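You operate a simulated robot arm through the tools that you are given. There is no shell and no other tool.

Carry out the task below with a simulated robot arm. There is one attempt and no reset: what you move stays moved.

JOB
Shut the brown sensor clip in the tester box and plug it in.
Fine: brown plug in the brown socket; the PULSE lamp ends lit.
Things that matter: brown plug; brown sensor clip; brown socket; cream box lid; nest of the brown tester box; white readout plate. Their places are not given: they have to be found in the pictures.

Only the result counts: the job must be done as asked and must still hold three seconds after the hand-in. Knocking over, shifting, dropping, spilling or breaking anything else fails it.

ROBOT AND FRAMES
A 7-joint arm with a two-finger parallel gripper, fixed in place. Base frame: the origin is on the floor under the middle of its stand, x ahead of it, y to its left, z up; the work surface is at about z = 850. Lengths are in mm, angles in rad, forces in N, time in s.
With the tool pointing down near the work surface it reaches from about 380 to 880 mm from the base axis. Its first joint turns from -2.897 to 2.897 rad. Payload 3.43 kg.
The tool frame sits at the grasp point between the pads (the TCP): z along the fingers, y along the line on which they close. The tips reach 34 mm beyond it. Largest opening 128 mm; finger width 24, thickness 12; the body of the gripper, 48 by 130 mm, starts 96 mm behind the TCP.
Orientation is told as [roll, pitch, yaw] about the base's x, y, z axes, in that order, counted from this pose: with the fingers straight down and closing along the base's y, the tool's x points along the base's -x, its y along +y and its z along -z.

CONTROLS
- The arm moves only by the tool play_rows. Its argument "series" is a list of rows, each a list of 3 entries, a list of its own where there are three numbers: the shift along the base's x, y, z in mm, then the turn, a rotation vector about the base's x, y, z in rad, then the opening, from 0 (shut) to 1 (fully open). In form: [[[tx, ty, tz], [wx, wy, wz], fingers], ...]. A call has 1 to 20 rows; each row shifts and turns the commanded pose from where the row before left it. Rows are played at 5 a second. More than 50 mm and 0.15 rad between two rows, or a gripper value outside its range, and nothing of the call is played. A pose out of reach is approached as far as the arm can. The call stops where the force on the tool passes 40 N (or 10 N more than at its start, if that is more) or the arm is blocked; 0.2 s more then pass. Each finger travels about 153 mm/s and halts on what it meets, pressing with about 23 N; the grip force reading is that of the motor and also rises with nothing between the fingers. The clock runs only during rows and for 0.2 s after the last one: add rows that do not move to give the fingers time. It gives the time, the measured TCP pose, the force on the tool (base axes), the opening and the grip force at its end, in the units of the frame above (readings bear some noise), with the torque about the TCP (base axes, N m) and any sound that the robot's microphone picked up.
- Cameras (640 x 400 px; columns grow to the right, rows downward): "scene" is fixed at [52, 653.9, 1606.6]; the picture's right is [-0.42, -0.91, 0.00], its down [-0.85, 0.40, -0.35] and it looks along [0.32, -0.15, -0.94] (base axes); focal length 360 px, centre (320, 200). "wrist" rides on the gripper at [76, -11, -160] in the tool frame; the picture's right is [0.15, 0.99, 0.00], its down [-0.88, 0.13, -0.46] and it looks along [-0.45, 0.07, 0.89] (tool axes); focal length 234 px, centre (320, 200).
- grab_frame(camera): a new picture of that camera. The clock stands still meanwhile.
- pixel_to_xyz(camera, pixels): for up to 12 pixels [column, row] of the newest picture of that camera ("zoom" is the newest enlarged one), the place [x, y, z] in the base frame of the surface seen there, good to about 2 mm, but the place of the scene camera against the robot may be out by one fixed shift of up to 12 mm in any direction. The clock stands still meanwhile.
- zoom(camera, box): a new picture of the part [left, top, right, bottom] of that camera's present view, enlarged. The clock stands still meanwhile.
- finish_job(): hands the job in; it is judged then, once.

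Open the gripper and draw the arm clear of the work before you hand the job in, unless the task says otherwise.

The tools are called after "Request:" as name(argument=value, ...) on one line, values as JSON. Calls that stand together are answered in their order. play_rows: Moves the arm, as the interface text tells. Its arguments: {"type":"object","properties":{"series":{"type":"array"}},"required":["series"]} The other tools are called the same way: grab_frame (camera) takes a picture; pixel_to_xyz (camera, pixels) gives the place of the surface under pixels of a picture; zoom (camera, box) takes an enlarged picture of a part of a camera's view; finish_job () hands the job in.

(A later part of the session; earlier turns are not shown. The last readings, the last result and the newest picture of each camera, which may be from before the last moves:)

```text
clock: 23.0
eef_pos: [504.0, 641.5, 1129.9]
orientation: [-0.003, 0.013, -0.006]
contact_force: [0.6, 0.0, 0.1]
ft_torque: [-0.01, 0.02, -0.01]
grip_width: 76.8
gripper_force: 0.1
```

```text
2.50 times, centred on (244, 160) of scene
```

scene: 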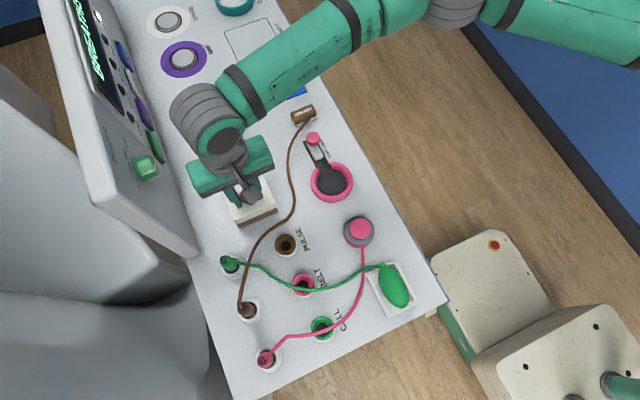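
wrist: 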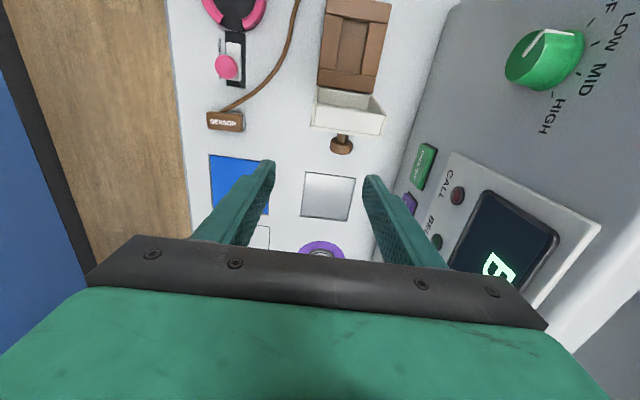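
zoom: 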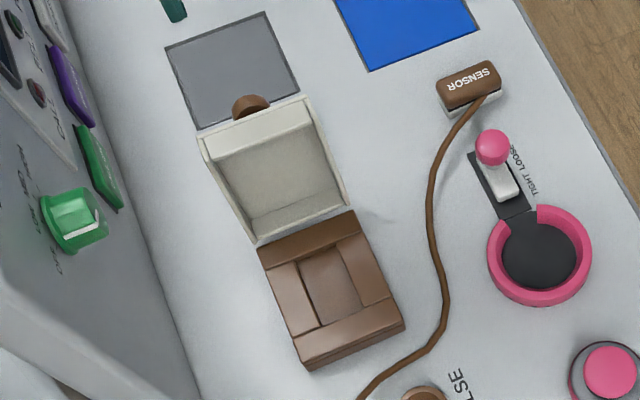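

The lid holds open on its own. Now I'll measure the nest edges, box outline, open lid edge, and the clip from the newest enlarged scene picture.

Request:
pixel_to_xyz(camera="zoom", pixels=[[330, 285], [300, 265], [338, 248], [362, 302], [322, 325], [345, 330], [290, 285], [365, 265], [300, 235], [265, 245], [350, 215], [400, 322]])

Request:
zoom(camera="scene", box=[206, 155, 270, 235])

Request:
zoom(camera="wrist", box=[290, 0, 410, 160])

Request:
zoom(camera="wrist", box=[190, 20, 290, 150])

```text
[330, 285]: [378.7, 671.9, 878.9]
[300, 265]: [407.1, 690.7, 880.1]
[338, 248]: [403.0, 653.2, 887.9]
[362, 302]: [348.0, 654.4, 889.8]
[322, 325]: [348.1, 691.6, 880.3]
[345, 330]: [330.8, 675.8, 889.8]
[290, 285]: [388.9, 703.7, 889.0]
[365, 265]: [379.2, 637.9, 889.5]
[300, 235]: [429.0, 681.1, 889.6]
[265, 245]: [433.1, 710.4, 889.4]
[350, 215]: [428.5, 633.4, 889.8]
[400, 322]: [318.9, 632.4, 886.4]
```

```text
5.00 times, centred on (238, 195) of scene
```

zoom: 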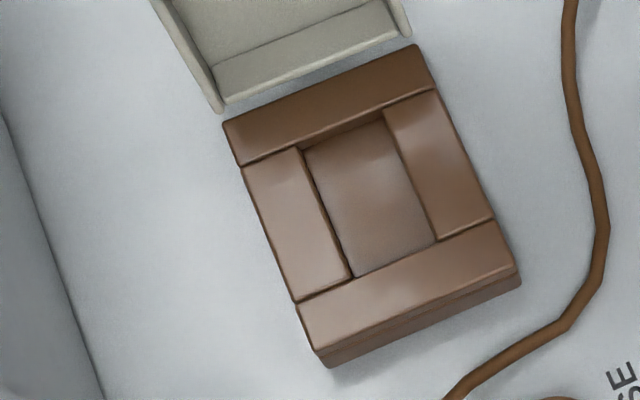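

```text
2.50 times, centred on (350, 80) of wrist
```

zoom: 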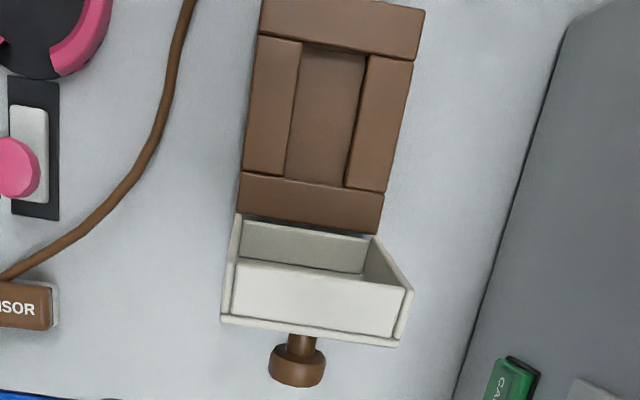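

```text
3.08 times, centred on (240, 85) of wrist
```

zoom: 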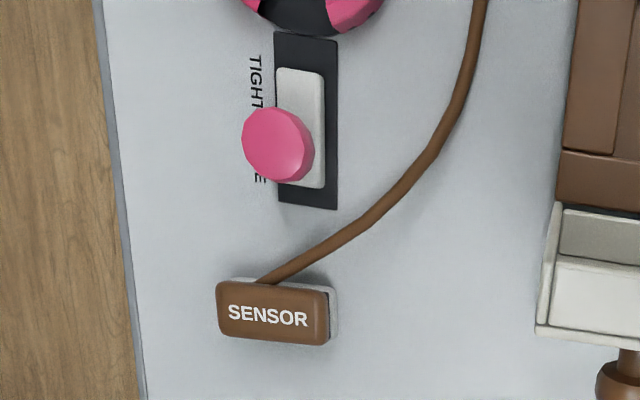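

The nest recess spans x≈347–405, y≈653–691 (true floor z≈869, rim ≈879), lengthwise along x, while the clip lies lengthwise along y with its cord at the −x side. I'll move over the clip with the tool upright to measure it closely.

Request:
play_rows(series=[[[1, -40, -10], [0.003, -0.013, 0.006], 0.65], [[1, -40, -20], [0, 0, 0], 0.65], [[1, -40, -25], [0, 0, 0], 0.65], [[0, -40, -25], [0, 0, 0], 0.65], [[0, 0, 0], [0, 0, 0], 0.65]])

Request:
grab_frame(camera="wrist")

Request:
grab_frame(camera="scene")

```text
clock: 24.2
eef_pos: [504.9, 480.5, 1050.1]
orientation: [0.0, -0.002, 0.001]
contact_force: [-0.5, 0.4, 0.3]
ft_torque: [-0.03, 0.0, -0.01]
grip_width: 82.9
gripper_force: 0.1
```

```text
taken
```

wrist: 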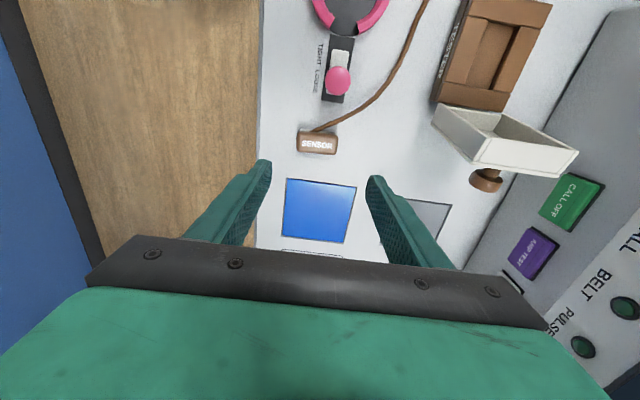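

```text
taken
```

scene: 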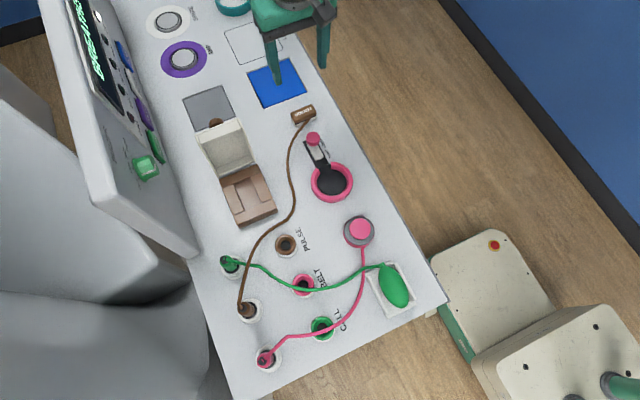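

The clip shows at wrist (317,142). I'll enlarge it and measure its corners.

Request:
zoom(camera="wrist", box=[280, 110, 360, 165])

Request:
pixel_to_xyz(camera="wrist", pixels=[[317, 142], [300, 133], [335, 137], [298, 149], [333, 152], [317, 133], [317, 151], [299, 142], [335, 145], [319, 130], [338, 150], [285, 140]])

```text
7.27 times, centred on (320, 138) of wrist
```

zoom: 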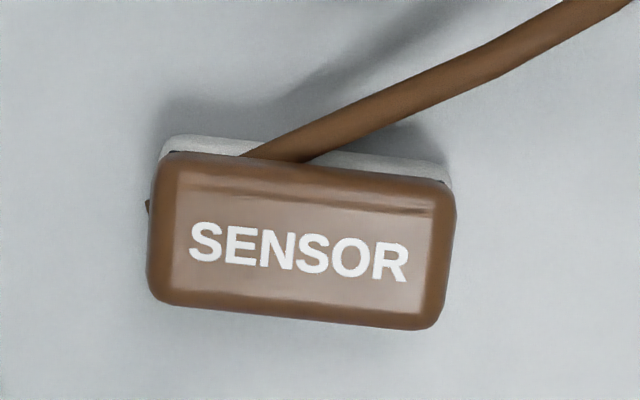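

```text
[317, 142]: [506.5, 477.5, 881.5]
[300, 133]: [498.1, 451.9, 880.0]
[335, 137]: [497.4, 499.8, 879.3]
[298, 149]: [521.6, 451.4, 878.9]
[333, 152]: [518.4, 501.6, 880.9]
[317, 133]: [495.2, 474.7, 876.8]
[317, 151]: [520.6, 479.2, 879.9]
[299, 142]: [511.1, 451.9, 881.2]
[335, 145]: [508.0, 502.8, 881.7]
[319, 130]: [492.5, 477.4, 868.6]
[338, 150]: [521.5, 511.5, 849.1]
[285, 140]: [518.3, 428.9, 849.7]
```

The clip measures about 59 × 30 × 31 mm, centred near (508.5, 478.5), its long axis turned ≈2.4° from y, with its cord tied at the −y end (tip visible at zoom (147,207)). I'll turn the tool by +π (so it can later swing −90° and seat the clip with cord toward the box front); rotate 20 rows first.

Request:
play_rows(series=[[[0, 0, 0], [0, 0, 0.15], 0.65], [[0, 0, 0], [0, 0, 0.15], 0.65], [[0, 0, 0], [0, 0, 0.15], 0.65], [[0, 0, 0], [0, 0, 0.15], 0.65], [[0, 0, 0], [0, 0, 0.15], 0.65], [[0, 0, 0], [0, 0, 0.15], 0.65], [[0, 0, 0], [0, 0, 0.15], 0.65], [[0, 0, 0], [0, 0, 0.15], 0.65], [[0, 0, 0], [0, 0, 0.15], 0.65], [[0, 0, 0], [0, 0, 0.15], 0.65], [[0, 0, 0], [0, 0, 0.15], 0.65], [[0, 0, 0], [0, 0, 0.15], 0.65], [[0, 0, 0], [0, 0, 0.15], 0.65], [[0, 0, 0], [0, 0, 0.15], 0.65], [[0, 0, 0], [0, 0, 0.15], 0.65], [[0, 0, 0], [0, 0, 0.15], 0.65], [[0, 0, 0], [0, 0, 0.15], 0.65], [[0, 0, 0], [0, 0, 0.15], 0.65], [[0, 0, 0], [0, 0, 0.15], 0.65], [[0, 0, 0], [0, 0, 0], 0.65]])

Request:
grab_frame(camera="wrist")

```text
clock: 28.4
eef_pos: [504.7, 480.1, 1050.0]
orientation: [-0.001, -0.001, 1.494]
contact_force: [-0.4, -0.2, -0.1]
ft_torque: [-0.01, -0.13, -0.02]
grip_width: 83.3
gripper_force: 0.0
out of reach, approached as far as the arm can: row 11, 12, 13, 14, 15, 16, 17, 18, 19
```

```text
taken
```

wrist: 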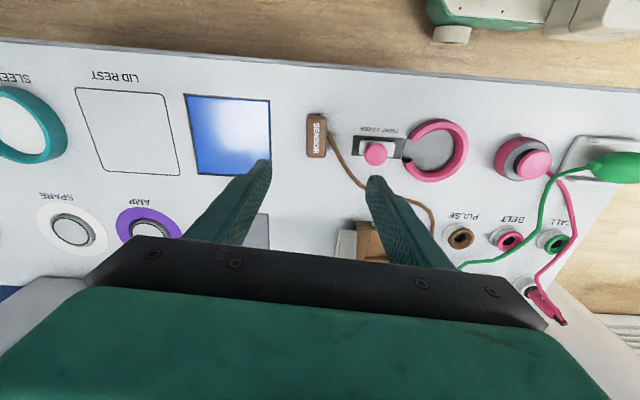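

The wrist joint limit stops the yaw at +1.494, so the other turning direction is the open one. I'll turn back step by step; first one small turn to see from where the commanded pose counts.

Request:
play_rows(series=[[[0, 0, 0], [0, 0, -0.15], 0.65], [[0, 0, 0], [0, 0, 0], 0.65]])

```text
clock: 29.0
eef_pos: [505.6, 481.5, 1050.8]
orientation: [0.002, -0.001, 1.344]
contact_force: [-1.1, 1.2, -0.1]
ft_torque: [-0.01, -0.03, 0.04]
grip_width: 83.4
gripper_force: 0.1
```

The command counts from the reached pose (1.344 now). I'll rotate back to yaw ≈ +0.042 to match the clip and centre over it.

Request:
play_rows(series=[[[0, 0, 0], [0, 0, -0.1447], 0.65], [[0, 0, 0], [0, 0, -0.1447], 0.65], [[0, 0, 0], [0, 0, -0.1447], 0.65], [[0, 0, 0], [0, 0, -0.1447], 0.65], [[0, 0, 0], [0, 0, -0.1447], 0.65], [[0, 0, 0], [0, 0, -0.1447], 0.65], [[0, 0, 0], [0, 0, -0.1447], 0.65], [[0, 0, 0], [0, 0, -0.1447], 0.65], [[3.5, -2, 0], [0, 0, -0.1444], 0.65], [[0, 0, -40], [0, 0, 0], 0.65], [[0, 0, 0], [0, 0, 0], 0.65]])

Request:
grab_frame(camera="wrist")

Request:
zoom(camera="wrist", box=[260, 110, 380, 185])

```text
clock: 31.4
eef_pos: [509.4, 477.5, 1010.3]
orientation: [-0.002, -0.001, 0.04]
contact_force: [-0.2, 0.3, -0.5]
ft_torque: [0.03, 0.01, -0.04]
grip_width: 83.0
gripper_force: 0.0
```

```text
taken
```

wrist: 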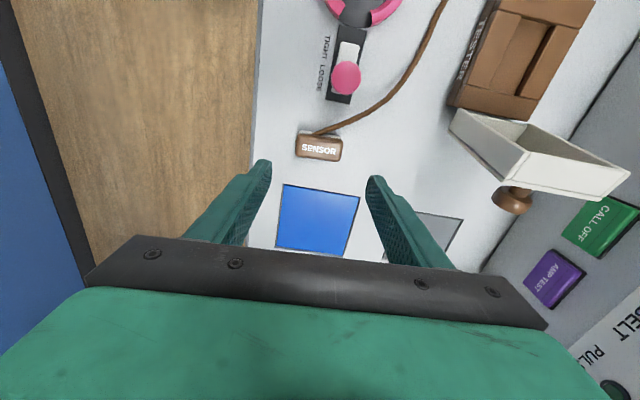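

```text
5.33 times, centred on (320, 148) of wrist
```

zoom: 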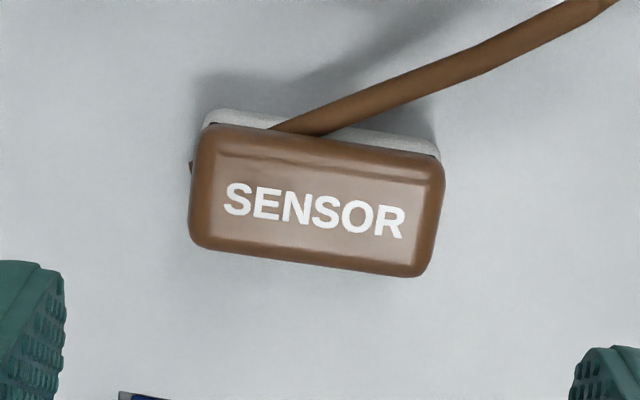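

The clip is centred (wrist (319,148) as predicted) and aligned with the pads. I'll descend so the tips reach z≈864, grip its ends, and check.

Request:
play_rows(series=[[[0, 0, -40], [0, 0, 0], 0.65], [[0, 0, -40], [0, 0, 0], 0.65], [[0, 0, -22], [0, 0, 0], 0.65], [[0, 0, -10], [0, 0, 0], 0.65], [[0, 0, 0], [0, 0, 0], 0.65], [[0, 0, 0], [0, 0, 0], 0.4], [[0, 0, 0], [0, 0, 0], 0.4], [[0, 0, 0], [0, 0, 0], 0.4]])

Request:
zoom(camera="wrist", box=[240, 130, 400, 240])

```text
clock: 33.2
eef_pos: [510.2, 479.0, 898.2]
orientation: [-0.002, -0.002, 0.043]
contact_force: [-0.5, -0.2, 0.4]
ft_torque: [0.02, 0.01, 0.02]
grip_width: 59.1
gripper_force: 22.9
```

```text
3.64 times, centred on (320, 185) of wrist
```

zoom: 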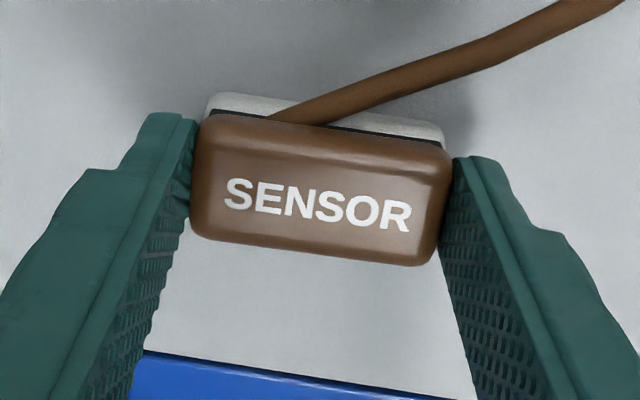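

The clip is gripped (59.1 mm, 23 N). I'll lift it 150 mm and check that it hangs well and nothing else moves.

Request:
play_rows(series=[[[0, 0, 10], [0, 0, 0], 0.4], [[0, 0, 30], [0, 0, 0], 0.4], [[0, 0, 45], [0, 0, 0], 0.4], [[0, 0, 45], [0, 0, 0], 0.4], [[0, 0, 40], [0, 0, 0], 0.4], [[0, 0, 0], [0, 0, 0], 0.4]])

Request:
grab_frame(camera="wrist")

Request:
grab_frame(camera="scene")

```text
clock: 34.6
eef_pos: [507.8, 480.6, 1069.6]
orientation: [-0.001, 0.0, 0.044]
contact_force: [-0.4, 0.2, 0.0]
ft_torque: [0.02, -0.04, 0.0]
grip_width: 59.0
gripper_force: 23.1
```

```text
taken
```

wrist: 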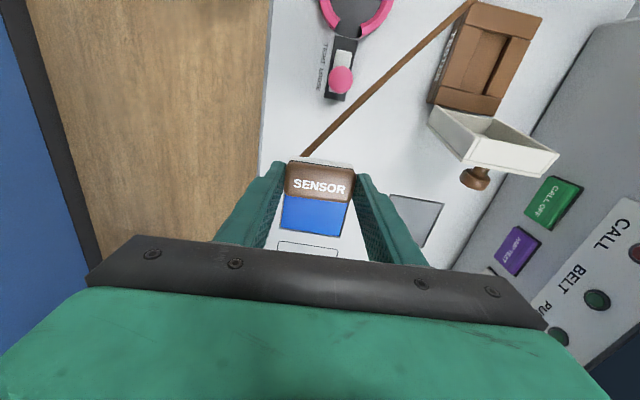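

```text
taken
```

scene: 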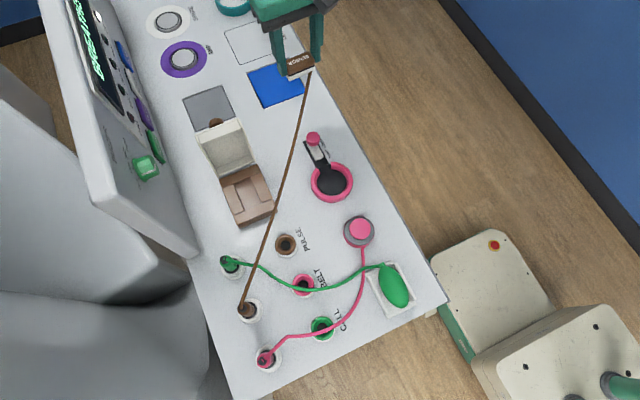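

The clip hangs level and the cord is nearly taut toward the parked plug, so I must only move toward the box now. Before turning the wrist camera toward the panel side, I'll check how far the green BUZZER knob protrudes.

Request:
zoom(camera="scene", box=[115, 135, 195, 195])

Request:
pixel_to_xyz(camera="scene", pixels=[[139, 158], [146, 166], [152, 160], [156, 168], [158, 175], [150, 178], [135, 170], [148, 157], [154, 155], [156, 148], [125, 160], [165, 180]])

```text
6.67 times, centred on (155, 165) of scene
```

zoom: 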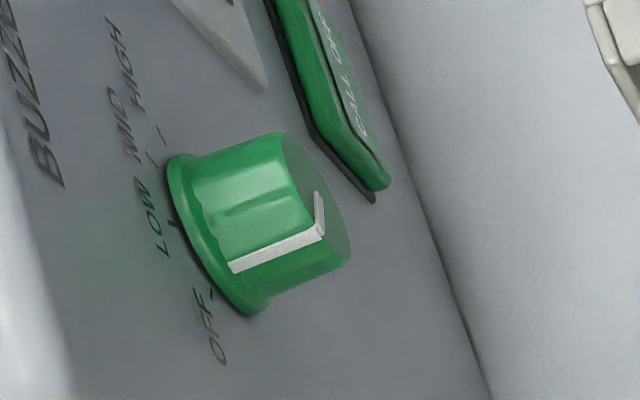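

```text
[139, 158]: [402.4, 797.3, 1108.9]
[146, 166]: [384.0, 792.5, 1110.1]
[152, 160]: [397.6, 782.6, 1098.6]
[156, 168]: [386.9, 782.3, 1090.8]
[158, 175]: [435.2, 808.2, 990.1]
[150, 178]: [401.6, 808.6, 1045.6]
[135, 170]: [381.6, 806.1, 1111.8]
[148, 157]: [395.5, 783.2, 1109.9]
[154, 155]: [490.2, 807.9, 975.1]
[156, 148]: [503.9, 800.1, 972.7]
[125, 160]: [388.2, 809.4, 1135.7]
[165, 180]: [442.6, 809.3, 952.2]
```

The green knob's face is at y≈782, leaving only about 10 mm beside the wrist camera if I place with an upright tool. Pads close along y, so I can instead grip with the tool pitched 0.22 rad, which swings the camera away from the panel at placement. I'll set the clip back down at its place and regrip it tilted.

Request:
play_rows(series=[[[0, 0, -40], [0, 0, 0], 0.4], [[0, 0, -45], [0, 0, 0], 0.4], [[0, 0, -45], [0, 0, 0], 0.4], [[0, 0, -25], [0, 0, 0], 0.4], [[0, 0, -10], [0, 0, 0], 0.4], [[0, 0, -4.5], [0, 0, 0], 0.4], [[0, 0, 0], [0, 0, 0], 0.4]])

```text
clock: 36.2
eef_pos: [509.1, 478.8, 899.6]
orientation: [-0.002, -0.001, 0.044]
contact_force: [0.3, 0.6, -0.6]
ft_torque: [-0.01, -0.01, -0.01]
grip_width: 58.9
gripper_force: 23.2
```

The clip is about 1 mm above the deck. I'll set it down, open, and pitch the tool 0.22 rad about the finger axis while shifting +6 mm in x, then regrip.

Request:
play_rows(series=[[[0, 0, -1.2], [0, 0, 0], 0.4], [[0, 0, 0], [0, 0, 0], 0.5], [[0, 0, 0], [0, 0, 0], 0.6], [[3, 0, 2], [-0.005, 0.11, 0], 0.6], [[3, 0, 0], [-0.005, 0.11, 0], 0.6], [[0, 0, 0], [0, 0, 0], 0.6]])

Request:
zoom(camera="wrist", box=[240, 120, 400, 240])

Request:
zoom(camera="scene", box=[260, 70, 350, 140])

```text
clock: 37.6
eef_pos: [517.5, 475.9, 898.7]
orientation: [0.0, 0.22, 0.039]
contact_force: [-0.6, -0.2, 0.3]
ft_torque: [0.01, -0.02, 0.0]
grip_width: 76.6
gripper_force: 0.1
```

```text
3.33 times, centred on (320, 180) of wrist
```

zoom: 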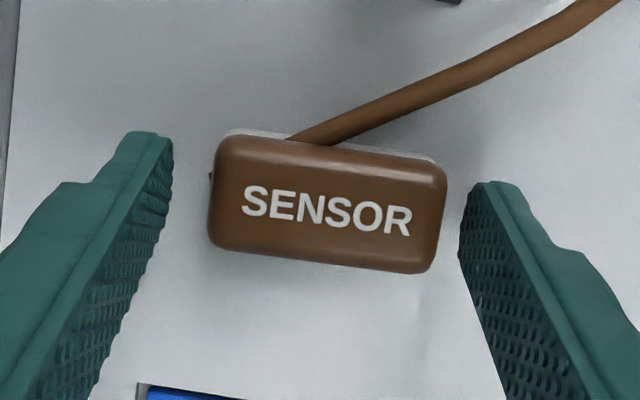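

```text
5.71 times, centred on (305, 105) of scene
```

zoom: 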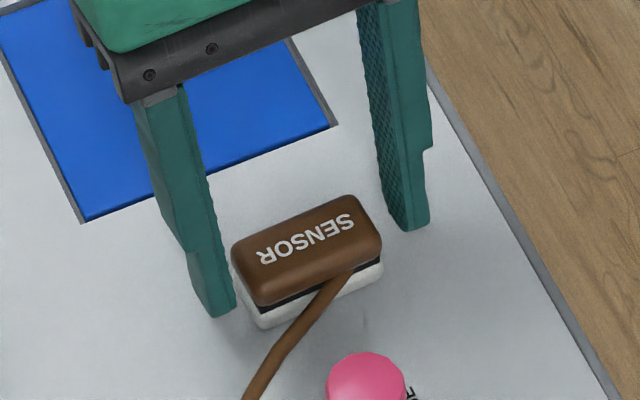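

The fingers straddle the clip correctly with the tool pitched. I'll close and lift again.

Request:
play_rows(series=[[[0, 1, 0], [0, 0, 0], 0.6], [[0, 0, 0], [0, 0, 0], 0.5], [[0, 0, 0], [0, 0, 0], 0.4], [[0, 0, 0], [0, 0, 0], 0.4], [[0, 0, 0], [0, 0, 0], 0.4]])

Request:
zoom(camera="wrist", box=[240, 120, 400, 240])

```text
clock: 38.8
eef_pos: [515.3, 478.9, 900.6]
orientation: [-0.002, 0.218, 0.045]
contact_force: [0.0, 0.8, 0.7]
ft_torque: [0.03, -0.01, -0.01]
grip_width: 59.2
gripper_force: 23.2
```

```text
3.33 times, centred on (320, 180) of wrist
```

zoom: 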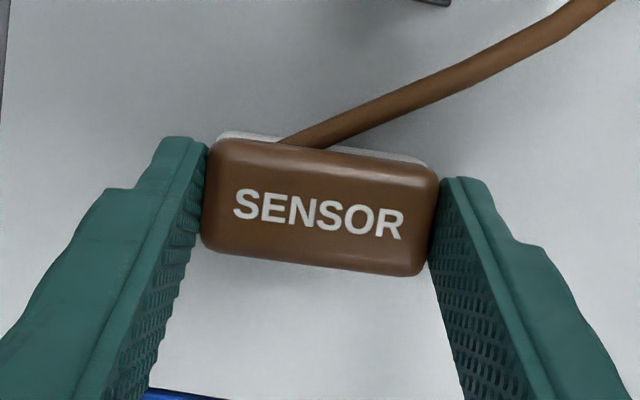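

Regripped with the tool pitched (clip centre sits ≈5.5 mm toward −x of the TCP). I'll lift it clear, and then enlarge the nest in the scene camera to measure its edges precisely.

Request:
play_rows(series=[[[0, 0, 10], [0, 0, 0], 0.4], [[-5, 10, 30], [0, 0, 0], 0.4], [[-10, 15, 40], [0, 0, 0], 0.4], [[-10, 15, 45], [0, 0, 0], 0.4], [[-10, 15, 45], [0, 0, 0], 0.4], [[0, 0, 0], [0, 0, 0], 0.4]])

Request:
zoom(camera="scene", box=[222, 165, 278, 225])

Request:
pixel_to_xyz(camera="zoom", pixels=[[320, 200], [300, 160], [340, 240], [350, 250], [360, 265], [280, 150], [270, 130], [260, 170], [290, 230], [380, 190], [400, 210], [250, 200]])

```text
clock: 40.2
eef_pos: [480.4, 535.3, 1069.1]
orientation: [-0.004, 0.218, 0.043]
contact_force: [-0.1, 0.0, -1.6]
ft_torque: [0.02, 0.02, -0.01]
grip_width: 59.2
gripper_force: 23.1
```

```text
6.67 times, centred on (250, 195) of scene
```

zoom: 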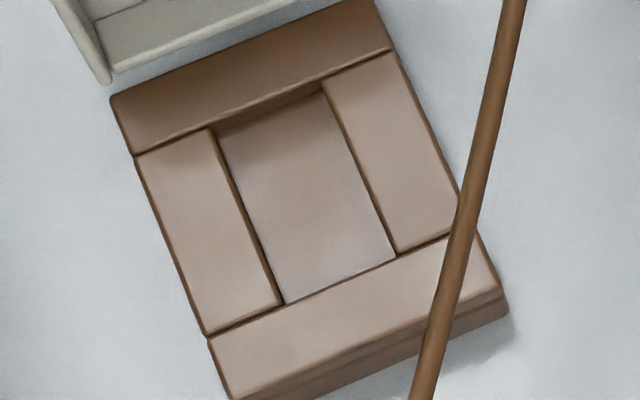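

```text
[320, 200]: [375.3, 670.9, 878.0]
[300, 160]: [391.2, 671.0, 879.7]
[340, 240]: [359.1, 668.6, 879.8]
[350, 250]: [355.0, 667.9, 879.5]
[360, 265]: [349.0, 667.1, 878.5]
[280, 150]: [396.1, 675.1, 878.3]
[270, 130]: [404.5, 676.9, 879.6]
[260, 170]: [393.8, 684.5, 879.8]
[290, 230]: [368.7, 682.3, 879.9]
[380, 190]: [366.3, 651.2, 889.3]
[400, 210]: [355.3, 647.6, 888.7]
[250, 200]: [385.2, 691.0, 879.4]
```

The nest floor shows clearly; from the scene it spans about 66 × 38 mm around (375, 673). I'll check it with the wrist camera, which has no offset.

Request:
grab_frame(camera="wrist")

Request:
zoom(camera="wrist", box=[340, 0, 500, 110])

```text
taken
```

wrist: 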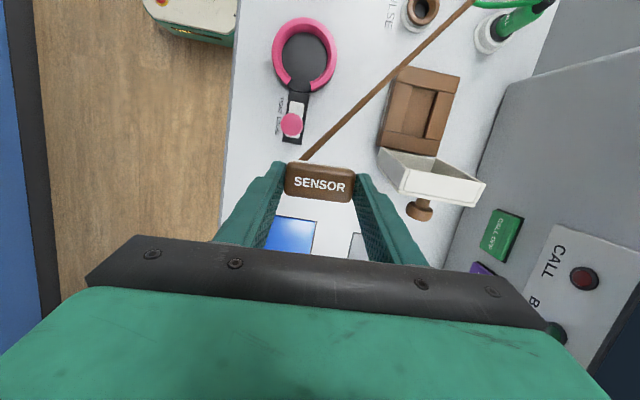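

```text
3.64 times, centred on (420, 55) of wrist
```

zoom: 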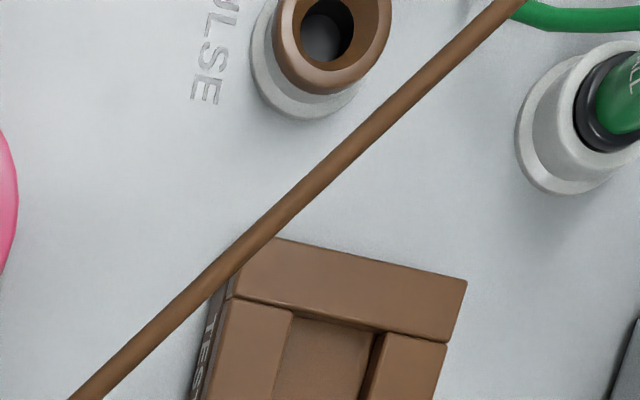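

The nest is visible at wrist (418,115). I'll now turn the tool −90° while moving toward a hover just short of the box, keeping height, then view the nest from there.

Request:
play_rows(series=[[[-9.5, 6, 0], [0, 0, -0.1467], 0.4], [[-9.5, 6, 0], [0, 0, -0.1467], 0.4], [[-9.5, 6, 0], [0, 0, -0.1467], 0.4], [[-9.5, 6, 0], [0, 0, -0.1467], 0.4], [[-9.5, 6, 0], [0, 0, -0.1467], 0.4], [[-9.5, 6, 0], [0, 0, -0.1467], 0.4], [[-9.5, 6, 0], [0, 0, -0.1467], 0.4], [[-9.5, 6, 0], [0, 0, -0.1467], 0.4], [[-9.5, 6, 0], [0, 0, -0.1467], 0.4], [[-9.5, 6, 0], [0, 0, -0.1467], 0.4], [[-9.5, 6, 0], [0, 0, -0.1467], 0.4], [[0, 0, 0], [0, 0, 0], 0.4]])

Request:
grab_frame(camera="wrist")

Request:
grab_frame(camera="scene")

```text
clock: 42.8
eef_pos: [375.6, 601.9, 1069.0]
orientation: [-0.002, 0.219, -1.572]
contact_force: [-0.2, 0.8, -0.8]
ft_torque: [-0.01, 0.01, 0.02]
grip_width: 59.1
gripper_force: 23.1
```

```text
taken
```

wrist: 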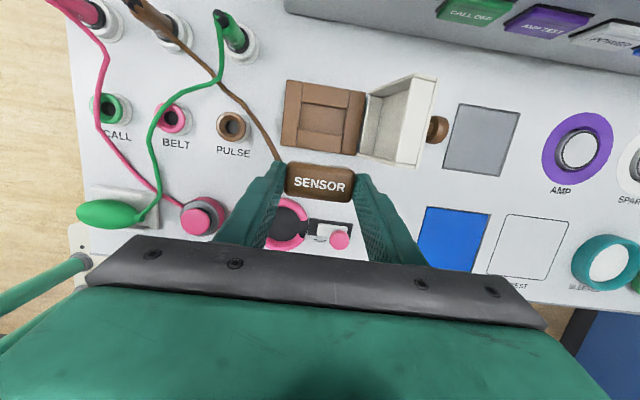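

```text
taken
```

scene: 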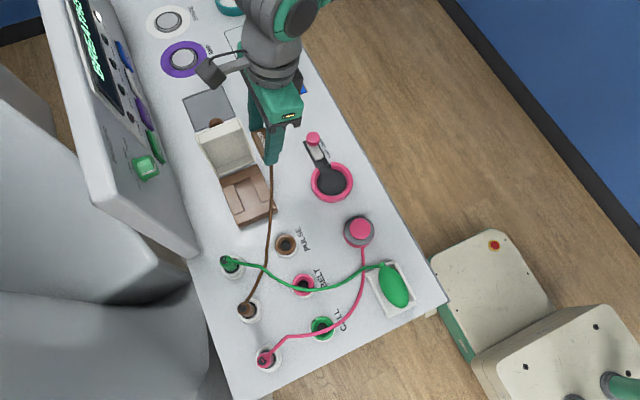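

The turn is done (yaw −1.572) and the clip reads upright along +x with its cord toward the sockets. I'll measure the nest edges at wrist (322,118).

Request:
zoom(camera="wrist", box=[272, 70, 372, 165])

Request:
pixel_to_xyz(camera="zoom", pixels=[[320, 200], [250, 130], [390, 140], [240, 230], [380, 240], [200, 180], [440, 200], [320, 100], [315, 290], [130, 150], [490, 180], [150, 290]])

```text
4.21 times, centred on (322, 118) of wrist
```

zoom: 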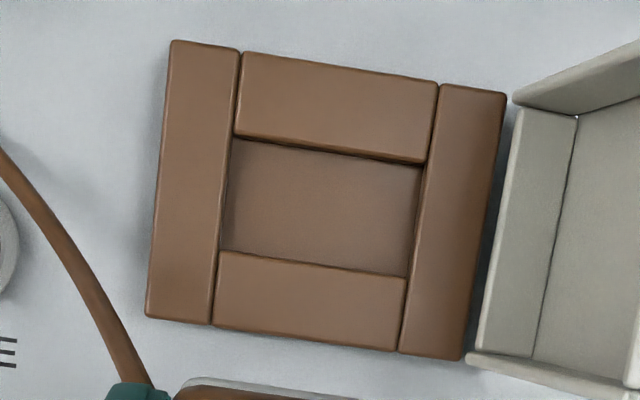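

```text
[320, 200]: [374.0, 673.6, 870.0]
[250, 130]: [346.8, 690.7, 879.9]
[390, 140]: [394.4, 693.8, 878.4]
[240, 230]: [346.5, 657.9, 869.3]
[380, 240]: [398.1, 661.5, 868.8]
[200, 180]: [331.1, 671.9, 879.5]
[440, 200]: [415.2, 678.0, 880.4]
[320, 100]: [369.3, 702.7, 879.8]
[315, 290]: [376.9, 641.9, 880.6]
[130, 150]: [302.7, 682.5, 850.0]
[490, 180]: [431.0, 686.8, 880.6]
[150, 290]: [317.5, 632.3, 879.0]
```

Nest bounds in the robot frame: x 341–408, y 650–689, centre (374.3, 670.2), rim z 880, floor z 869.5. I'll check the clip's position and alignment in the grip before lowering.

Request:
zoom(camera="wrist", box=[260, 145, 380, 220])

Request:
pixel_to_xyz(camera="zoom", pixels=[[310, 200], [200, 160], [420, 180], [200, 210], [420, 240], [310, 150], [310, 250], [160, 190], [480, 220]])

```text
5.33 times, centred on (320, 182) of wrist
```

zoom: 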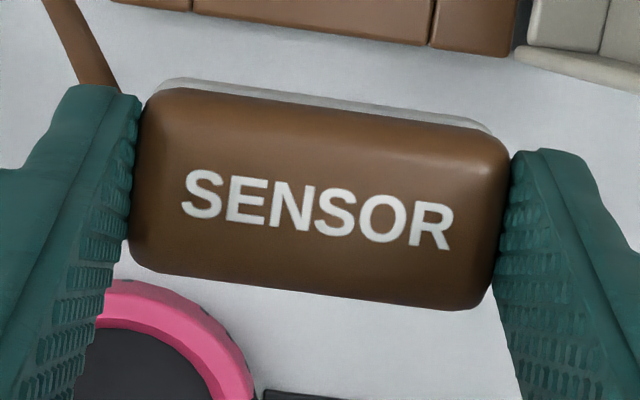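

```text
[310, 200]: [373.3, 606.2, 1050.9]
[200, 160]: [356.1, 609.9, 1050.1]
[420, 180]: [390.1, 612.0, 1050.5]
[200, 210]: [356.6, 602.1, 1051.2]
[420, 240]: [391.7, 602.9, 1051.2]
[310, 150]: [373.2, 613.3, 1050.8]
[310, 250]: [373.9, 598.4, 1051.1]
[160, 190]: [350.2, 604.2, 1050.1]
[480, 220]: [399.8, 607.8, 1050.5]
```

The clip centre is (374.9, 606.5) versus TCP (375.6, 601.9), aligned with the box. I'll move over the nest (+63.5 mm y) and descend to about 20 mm above the rim, then look.

Request:
play_rows(series=[[[-0.5, 32, 0], [0, 0, 0], 0.4], [[-0.3, 31.5, 0], [0, 0, 0], 0.4], [[0, 0, -40], [0, 0, 0], 0.4], [[0, 0, -40], [0, 0, 0], 0.4], [[0, 0, -35], [0, 0, 0], 0.4], [[0, 0, 0], [0, 0, 0], 0.4]])

Request:
grab_frame(camera="scene")

Request:
zoom(camera="wrist", box=[220, 80, 420, 220])

Request:
zoom(camera="scene", box=[190, 110, 310, 240])

```text
clock: 44.2
eef_pos: [375.7, 664.3, 954.5]
orientation: [-0.002, 0.219, -1.572]
contact_force: [0.8, 0.7, -0.7]
ft_torque: [-0.02, -0.01, 0.02]
grip_width: 58.9
gripper_force: 23.3
```

```text
taken
```

scene: 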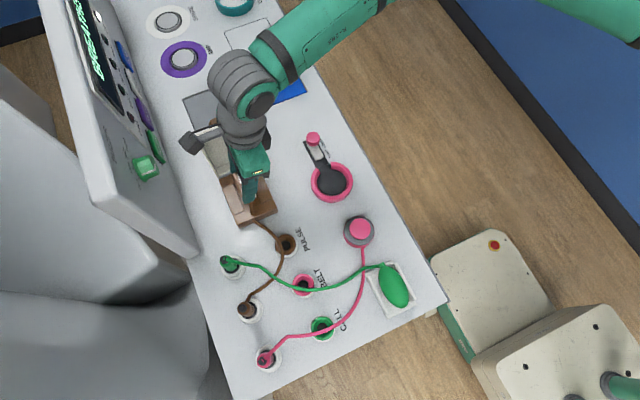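

```text
2.86 times, centred on (320, 150) of wrist
```

zoom: 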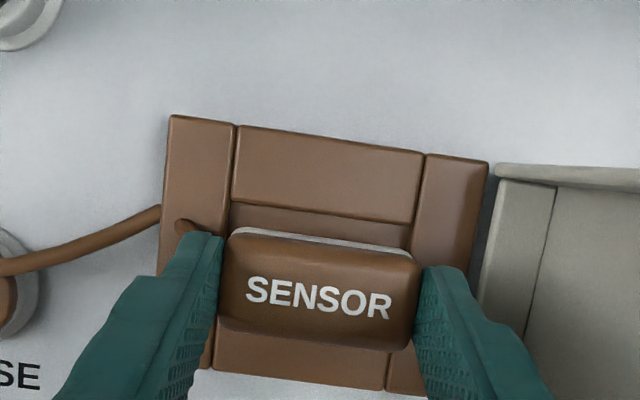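

```text
3.08 times, centred on (250, 175) of scene
```

zoom: 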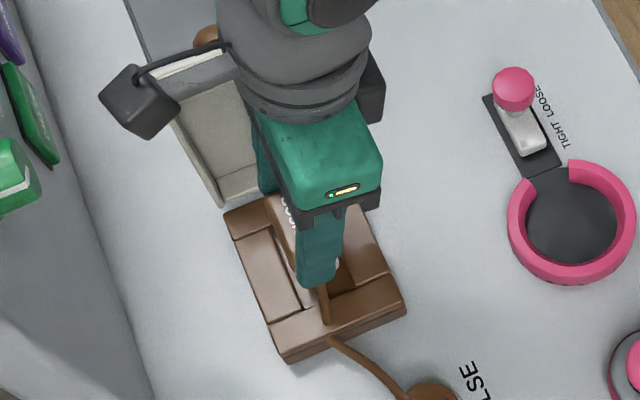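

The clip is over the nest and aligned (zoom (320,295) between the nest walls), cord leading toward the socket side. I'll lower it in shrinking steps and watch the contact force.

Request:
play_rows(series=[[[0, 0, -15], [0, 0, 0], 0.4], [[0, 0, -8], [0, 0, 0], 0.4], [[0, 0, -5], [0, 0, 0], 0.4], [[0, 0, -3], [0, 0, 0], 0.4], [[0, 0, 0], [0, 0, 0], 0.4]])

Request:
zoom(camera="wrist", box=[220, 80, 420, 220])

```text
clock: 45.4
eef_pos: [372.9, 666.2, 924.7]
orientation: [-0.003, 0.218, -1.568]
contact_force: [-1.2, 0.8, -0.6]
ft_torque: [-0.04, -0.13, -0.01]
grip_width: 59.3
gripper_force: 23.1
```

```text
2.86 times, centred on (320, 150) of wrist
```

zoom: 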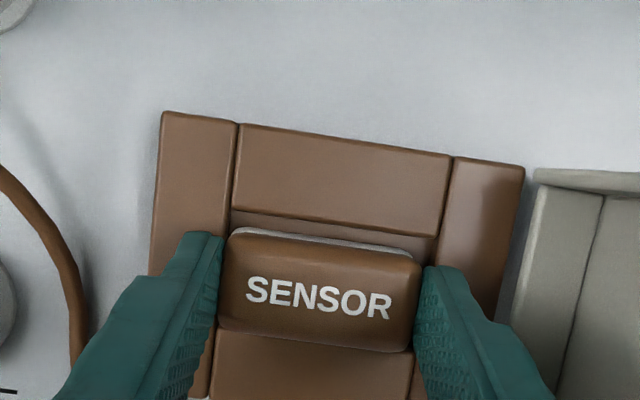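

No contact yet; the clip is already inside the recess. I'll lower the last few millimetres in 1 mm steps.

Request:
play_rows(series=[[[0, 0, -1.2], [0, 0, 0], 0.4], [[0, 0, -1.2], [0, 0, 0], 0.4], [[0, 0, -1], [0, 0, 0], 0.4], [[0, 0, 0], [0, 0, 0], 0.4]])

```text
clock: 46.4
eef_pos: [375.5, 665.1, 920.2]
orientation: [-0.004, 0.219, -1.572]
contact_force: [-0.8, -0.1, -0.4]
ft_torque: [-0.03, -0.13, -0.04]
grip_width: 59.2
gripper_force: 23.3
```

At z 920.2 with no load; one more small step down to feel the floor.

Request:
play_rows(series=[[[0, 0, -0.7], [0, 0, 0], 0.4], [[0, 0, -0.7], [0, 0, 0], 0.4], [[0, 0, 0], [0, 0, 0], 0.4]])

```text
clock: 47.2
eef_pos: [375.2, 665.4, 919.8]
orientation: [-0.001, 0.222, -1.572]
contact_force: [0.0, -0.9, 6.9]
ft_torque: [0.01, -0.07, 0.01]
grip_width: 58.9
gripper_force: 23.2
```

Contact at +7 N: the clip sits on the nest floor. I'll open the fingers modestly, let it settle, and rise straight up.

Request:
play_rows(series=[[[0, 0, 0], [0, 0, 0], 0.5], [[0, 0, 0], [0, 0, 0], 0.54], [[0, 0, 0], [0, 0, 0], 0.54], [[0, 0, 15], [0, 0, 0], 0.54], [[0, -5, 40], [0, 0, 0], 0.54], [[0, -10, 45], [0, 0, 0], 0.54], [[0, -10, 45], [0, 0, 0], 0.54], [[0, 0, 0], [0, 0, 0], 0.54]])

Request:
grab_frame(camera="wrist")

Request:
grab_frame(camera="scene")

Request:
zoom(camera="wrist", box=[250, 80, 390, 180])

```text
clock: 49.0
eef_pos: [373.7, 640.0, 1063.9]
orientation: [-0.002, 0.215, -1.571]
contact_force: [0.2, -0.2, -0.2]
ft_torque: [0.03, -0.01, 0.02]
grip_width: 69.3
gripper_force: 0.1
```

```text
taken
```

wrist: 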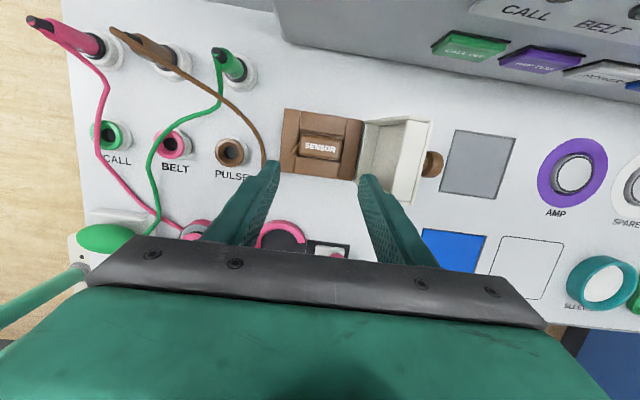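

```text
taken
```

scene: 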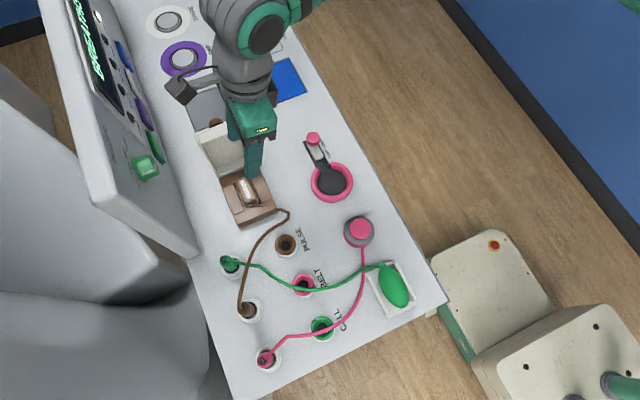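

```text
4.00 times, centred on (320, 130) of wrist
```

zoom: 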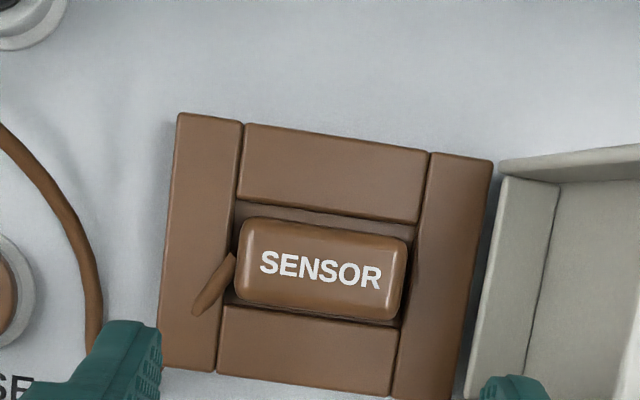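

The clip lies squarely in the nest, cord leaving toward the front. Next I close the lid: I'll shut the fingers, pass above the lid (top ≈1006) to behind it at x≈545, on the −y side clear of the knob.

Request:
play_rows(series=[[[20, -1, 3], [0, 0, 0], 0.2], [[40, -1, 3], [0, 0, 0], 0.0], [[40, -1, 0], [0, 0, 0], 0.0], [[40, -1, 0], [0, 0, 0], 0.0], [[32, 0, 0], [0, 0, 0], 0.0], [[0, 0, 0], [0, 0, 0], 0.0]])

Request:
grab_frame(camera="wrist")

Request:
grab_frame(camera="scene")

```text
clock: 50.4
eef_pos: [547.2, 635.9, 1069.1]
orientation: [-0.004, 0.219, -1.573]
contact_force: [0.5, -0.2, 0.0]
ft_torque: [-0.01, -0.01, 0.02]
grip_width: 0.0
gripper_force: 22.6
```

```text
taken
```

wrist: 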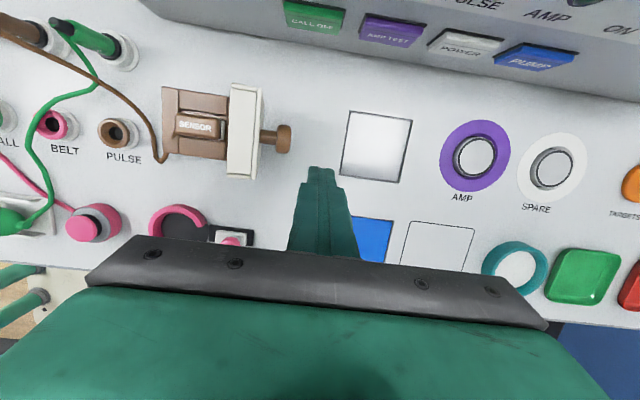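

```text
taken
```

scene: 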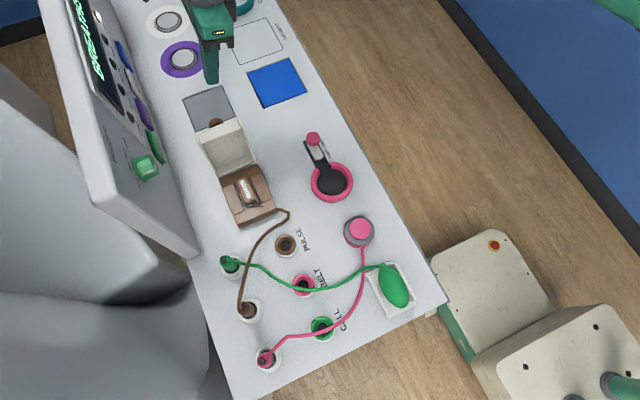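

I can see the lid edge at wrist (247,130) and the knob end at (284,139). I'll measure them before descending behind the lid.

Request:
pixel_to_xyz(camera="wrist", pixels=[[285, 139], [291, 139], [284, 127], [284, 151], [262, 90], [258, 130], [253, 175], [235, 90], [228, 170], [245, 130], [267, 137]])

Request:
zoom(camera="wrist", box=[150, 70, 310, 190])

```text
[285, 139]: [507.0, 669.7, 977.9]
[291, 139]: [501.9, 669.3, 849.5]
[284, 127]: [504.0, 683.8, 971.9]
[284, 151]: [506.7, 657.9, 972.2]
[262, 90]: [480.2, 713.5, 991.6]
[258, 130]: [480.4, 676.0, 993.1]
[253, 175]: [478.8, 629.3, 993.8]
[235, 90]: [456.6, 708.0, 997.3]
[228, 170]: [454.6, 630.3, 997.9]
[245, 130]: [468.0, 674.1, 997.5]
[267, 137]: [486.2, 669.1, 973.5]
```

```text
3.33 times, centred on (230, 130) of wrist
```

zoom: 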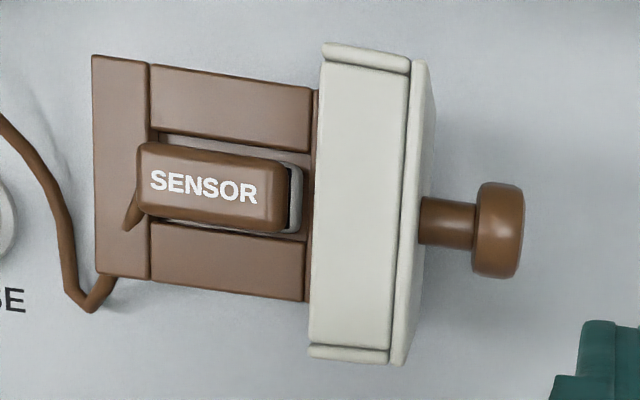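

The lid stands at ≈102° (top edge x 456–480, z≈995). I'll descend behind it to tip z≈965 and approach to just short of contact.

Request:
play_rows(series=[[[0, 0, -40], [0, 0, 0], 0.0], [[0, 0, -31], [0, 0, 0], 0.0], [[-20, 0, 0], [0, 0, 0], 0.0], [[-20, 0, 0], [0, 0, 0], 0.0], [[0, 0, 0], [0, 0, 0], 0.0]])

Request:
zoom(camera="scene", box=[180, 80, 308, 220])

```text
clock: 51.6
eef_pos: [506.6, 637.0, 999.6]
orientation: [-0.001, 0.218, -1.572]
contact_force: [-0.5, -0.9, 0.1]
ft_torque: [-0.02, 0.0, 0.01]
grip_width: 0.0
gripper_force: 23.1
```

```text
2.86 times, centred on (244, 150) of scene
```

zoom: 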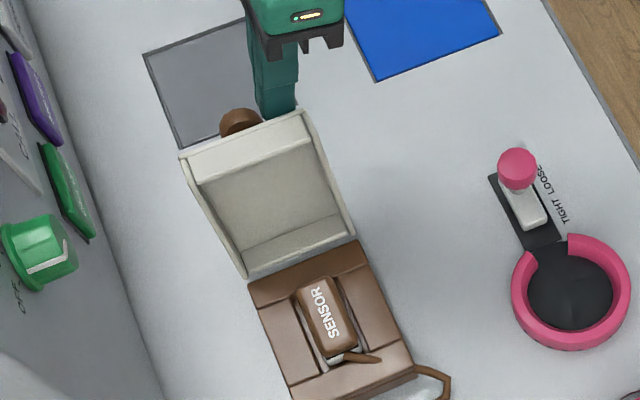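

The closed fingers stand just behind the lid beside the knob. I'll push toward −x in 6 mm steps.

Request:
play_rows(series=[[[-6, 0, 0], [0, 0, 0], 0.0], [[-6, 0, 0], [0, 0, 0], 0.0], [[-6, 0, 0], [0, 0, 0], 0.0], [[-6, 0, 0], [0, 0, 0], 0.0], [[-6, 0, 0], [0, 0, 0], 0.0], [[0, 0, 0], [0, 0, 0], 0.0]])

Request:
zoom(camera="scene", box=[180, 80, 308, 220])

```text
clock: 53.0
eef_pos: [476.4, 635.7, 998.3]
orientation: [-0.001, 0.219, -1.571]
contact_force: [0.5, 0.1, 1.1]
ft_torque: [-0.04, 0.0, 0.02]
grip_width: 0.0
gripper_force: 22.9
```

```text
2.86 times, centred on (244, 150) of scene
```

zoom: 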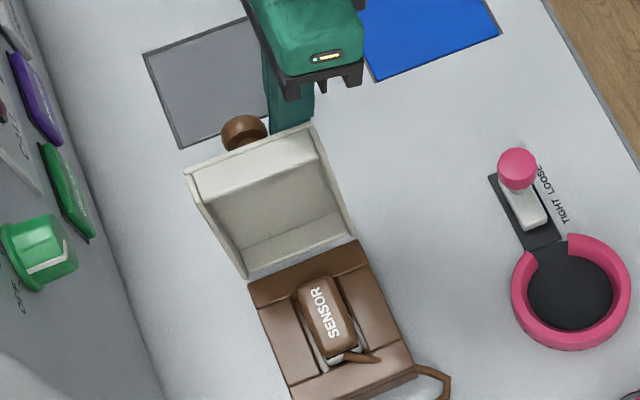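

The lid follows with almost no force. I'll keep pushing it over past vertical.

Request:
play_rows(series=[[[-5, 0, 0], [0, 0, 0], 0.0], [[-5, 0, 0], [0, 0, 0], 0.0], [[-5, 0, 0], [0, 0, 0], 0.0], [[-5, 0, 0], [0, 0, 0], 0.0], [[-5, 0, 0], [0, 0, 0], 0.0], [[-5, 0, 0], [0, 0, 0], 0.0], [[0, 0, 0], [0, 0, 0], 0.0]])

Request:
zoom(camera="scene", box=[180, 80, 308, 220])

Request:
grab_frame(camera="wrist")

```text
clock: 54.6
eef_pos: [447.1, 635.4, 999.4]
orientation: [-0.002, 0.219, -1.573]
contact_force: [-0.4, 0.5, -0.6]
ft_torque: [0.0, -0.01, -0.01]
grip_width: 0.0
gripper_force: 23.0
```

```text
2.86 times, centred on (244, 150) of scene
```

zoom: 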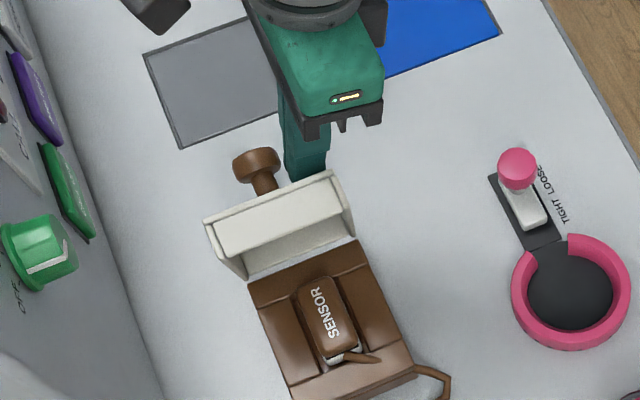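

```text
taken
```

wrist: 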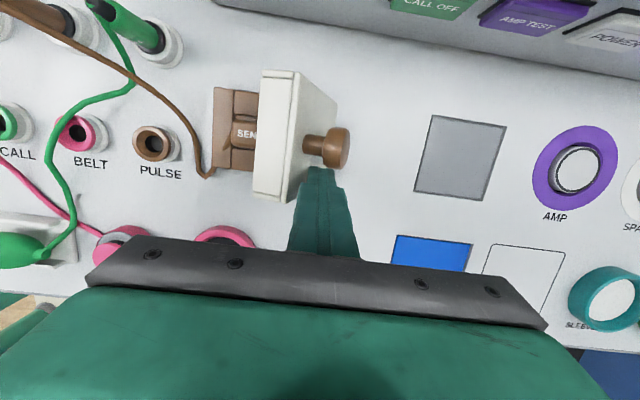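

Lid is near 82° and still quiet. I'll push on in small steps until it goes over.

Request:
play_rows(series=[[[-5, 0, 0], [0, 0, 0], 0.0], [[-5, 0, 0], [0, 0, 0], 0.0], [[-5, 0, 0], [0, 0, 0], 0.0], [[-5, 0, 0], [0, 0, 0], 0.0], [[0, 0, 0], [0, 0, 0], 0.0]])

Request:
zoom(camera="scene", box=[180, 80, 308, 220])

```text
clock: 55.8
eef_pos: [426.4, 636.9, 998.8]
orientation: [-0.003, 0.219, -1.572]
contact_force: [0.4, 0.6, -0.7]
ft_torque: [0.0, -0.01, 0.0]
grip_width: 0.1
gripper_force: 23.0
```

```text
2.86 times, centred on (244, 150) of scene
```

zoom: 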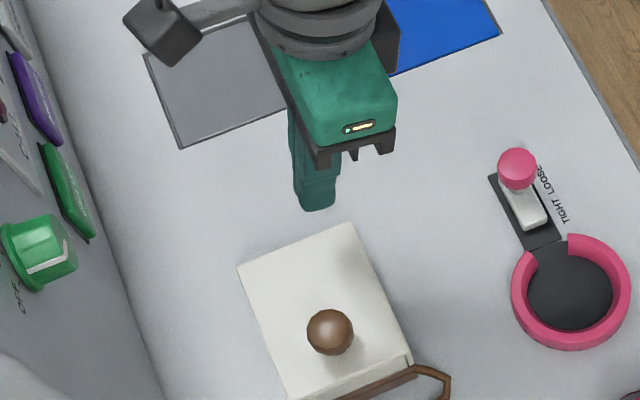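

The lid went over and dropped shut. I'll check that it is fully closed by measuring its top surface and looking at the front edge.

Request:
zoom(camera="scene", box=[200, 140, 310, 240])

Request:
pixel_to_xyz(camera="zoom", pixels=[[240, 120], [300, 270], [350, 240], [220, 200], [330, 100], [285, 220], [400, 270], [300, 320]])

Request:
zoom(camera="scene", box=[40, 0, 200, 130])

```text
4.00 times, centred on (255, 190) of scene
```

zoom: 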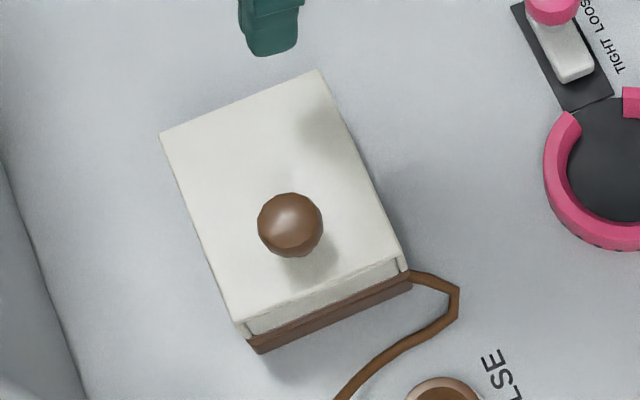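

```text
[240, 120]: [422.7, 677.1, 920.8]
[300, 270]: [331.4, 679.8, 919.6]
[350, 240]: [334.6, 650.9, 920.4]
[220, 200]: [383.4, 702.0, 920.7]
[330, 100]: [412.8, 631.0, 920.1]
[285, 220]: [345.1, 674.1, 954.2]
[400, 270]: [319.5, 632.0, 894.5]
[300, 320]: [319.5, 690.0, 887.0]
```

```text
3.08 times, centred on (120, 65) of scene
```

zoom: 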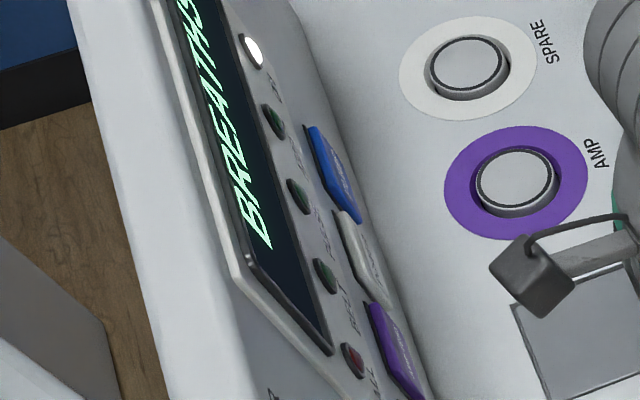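

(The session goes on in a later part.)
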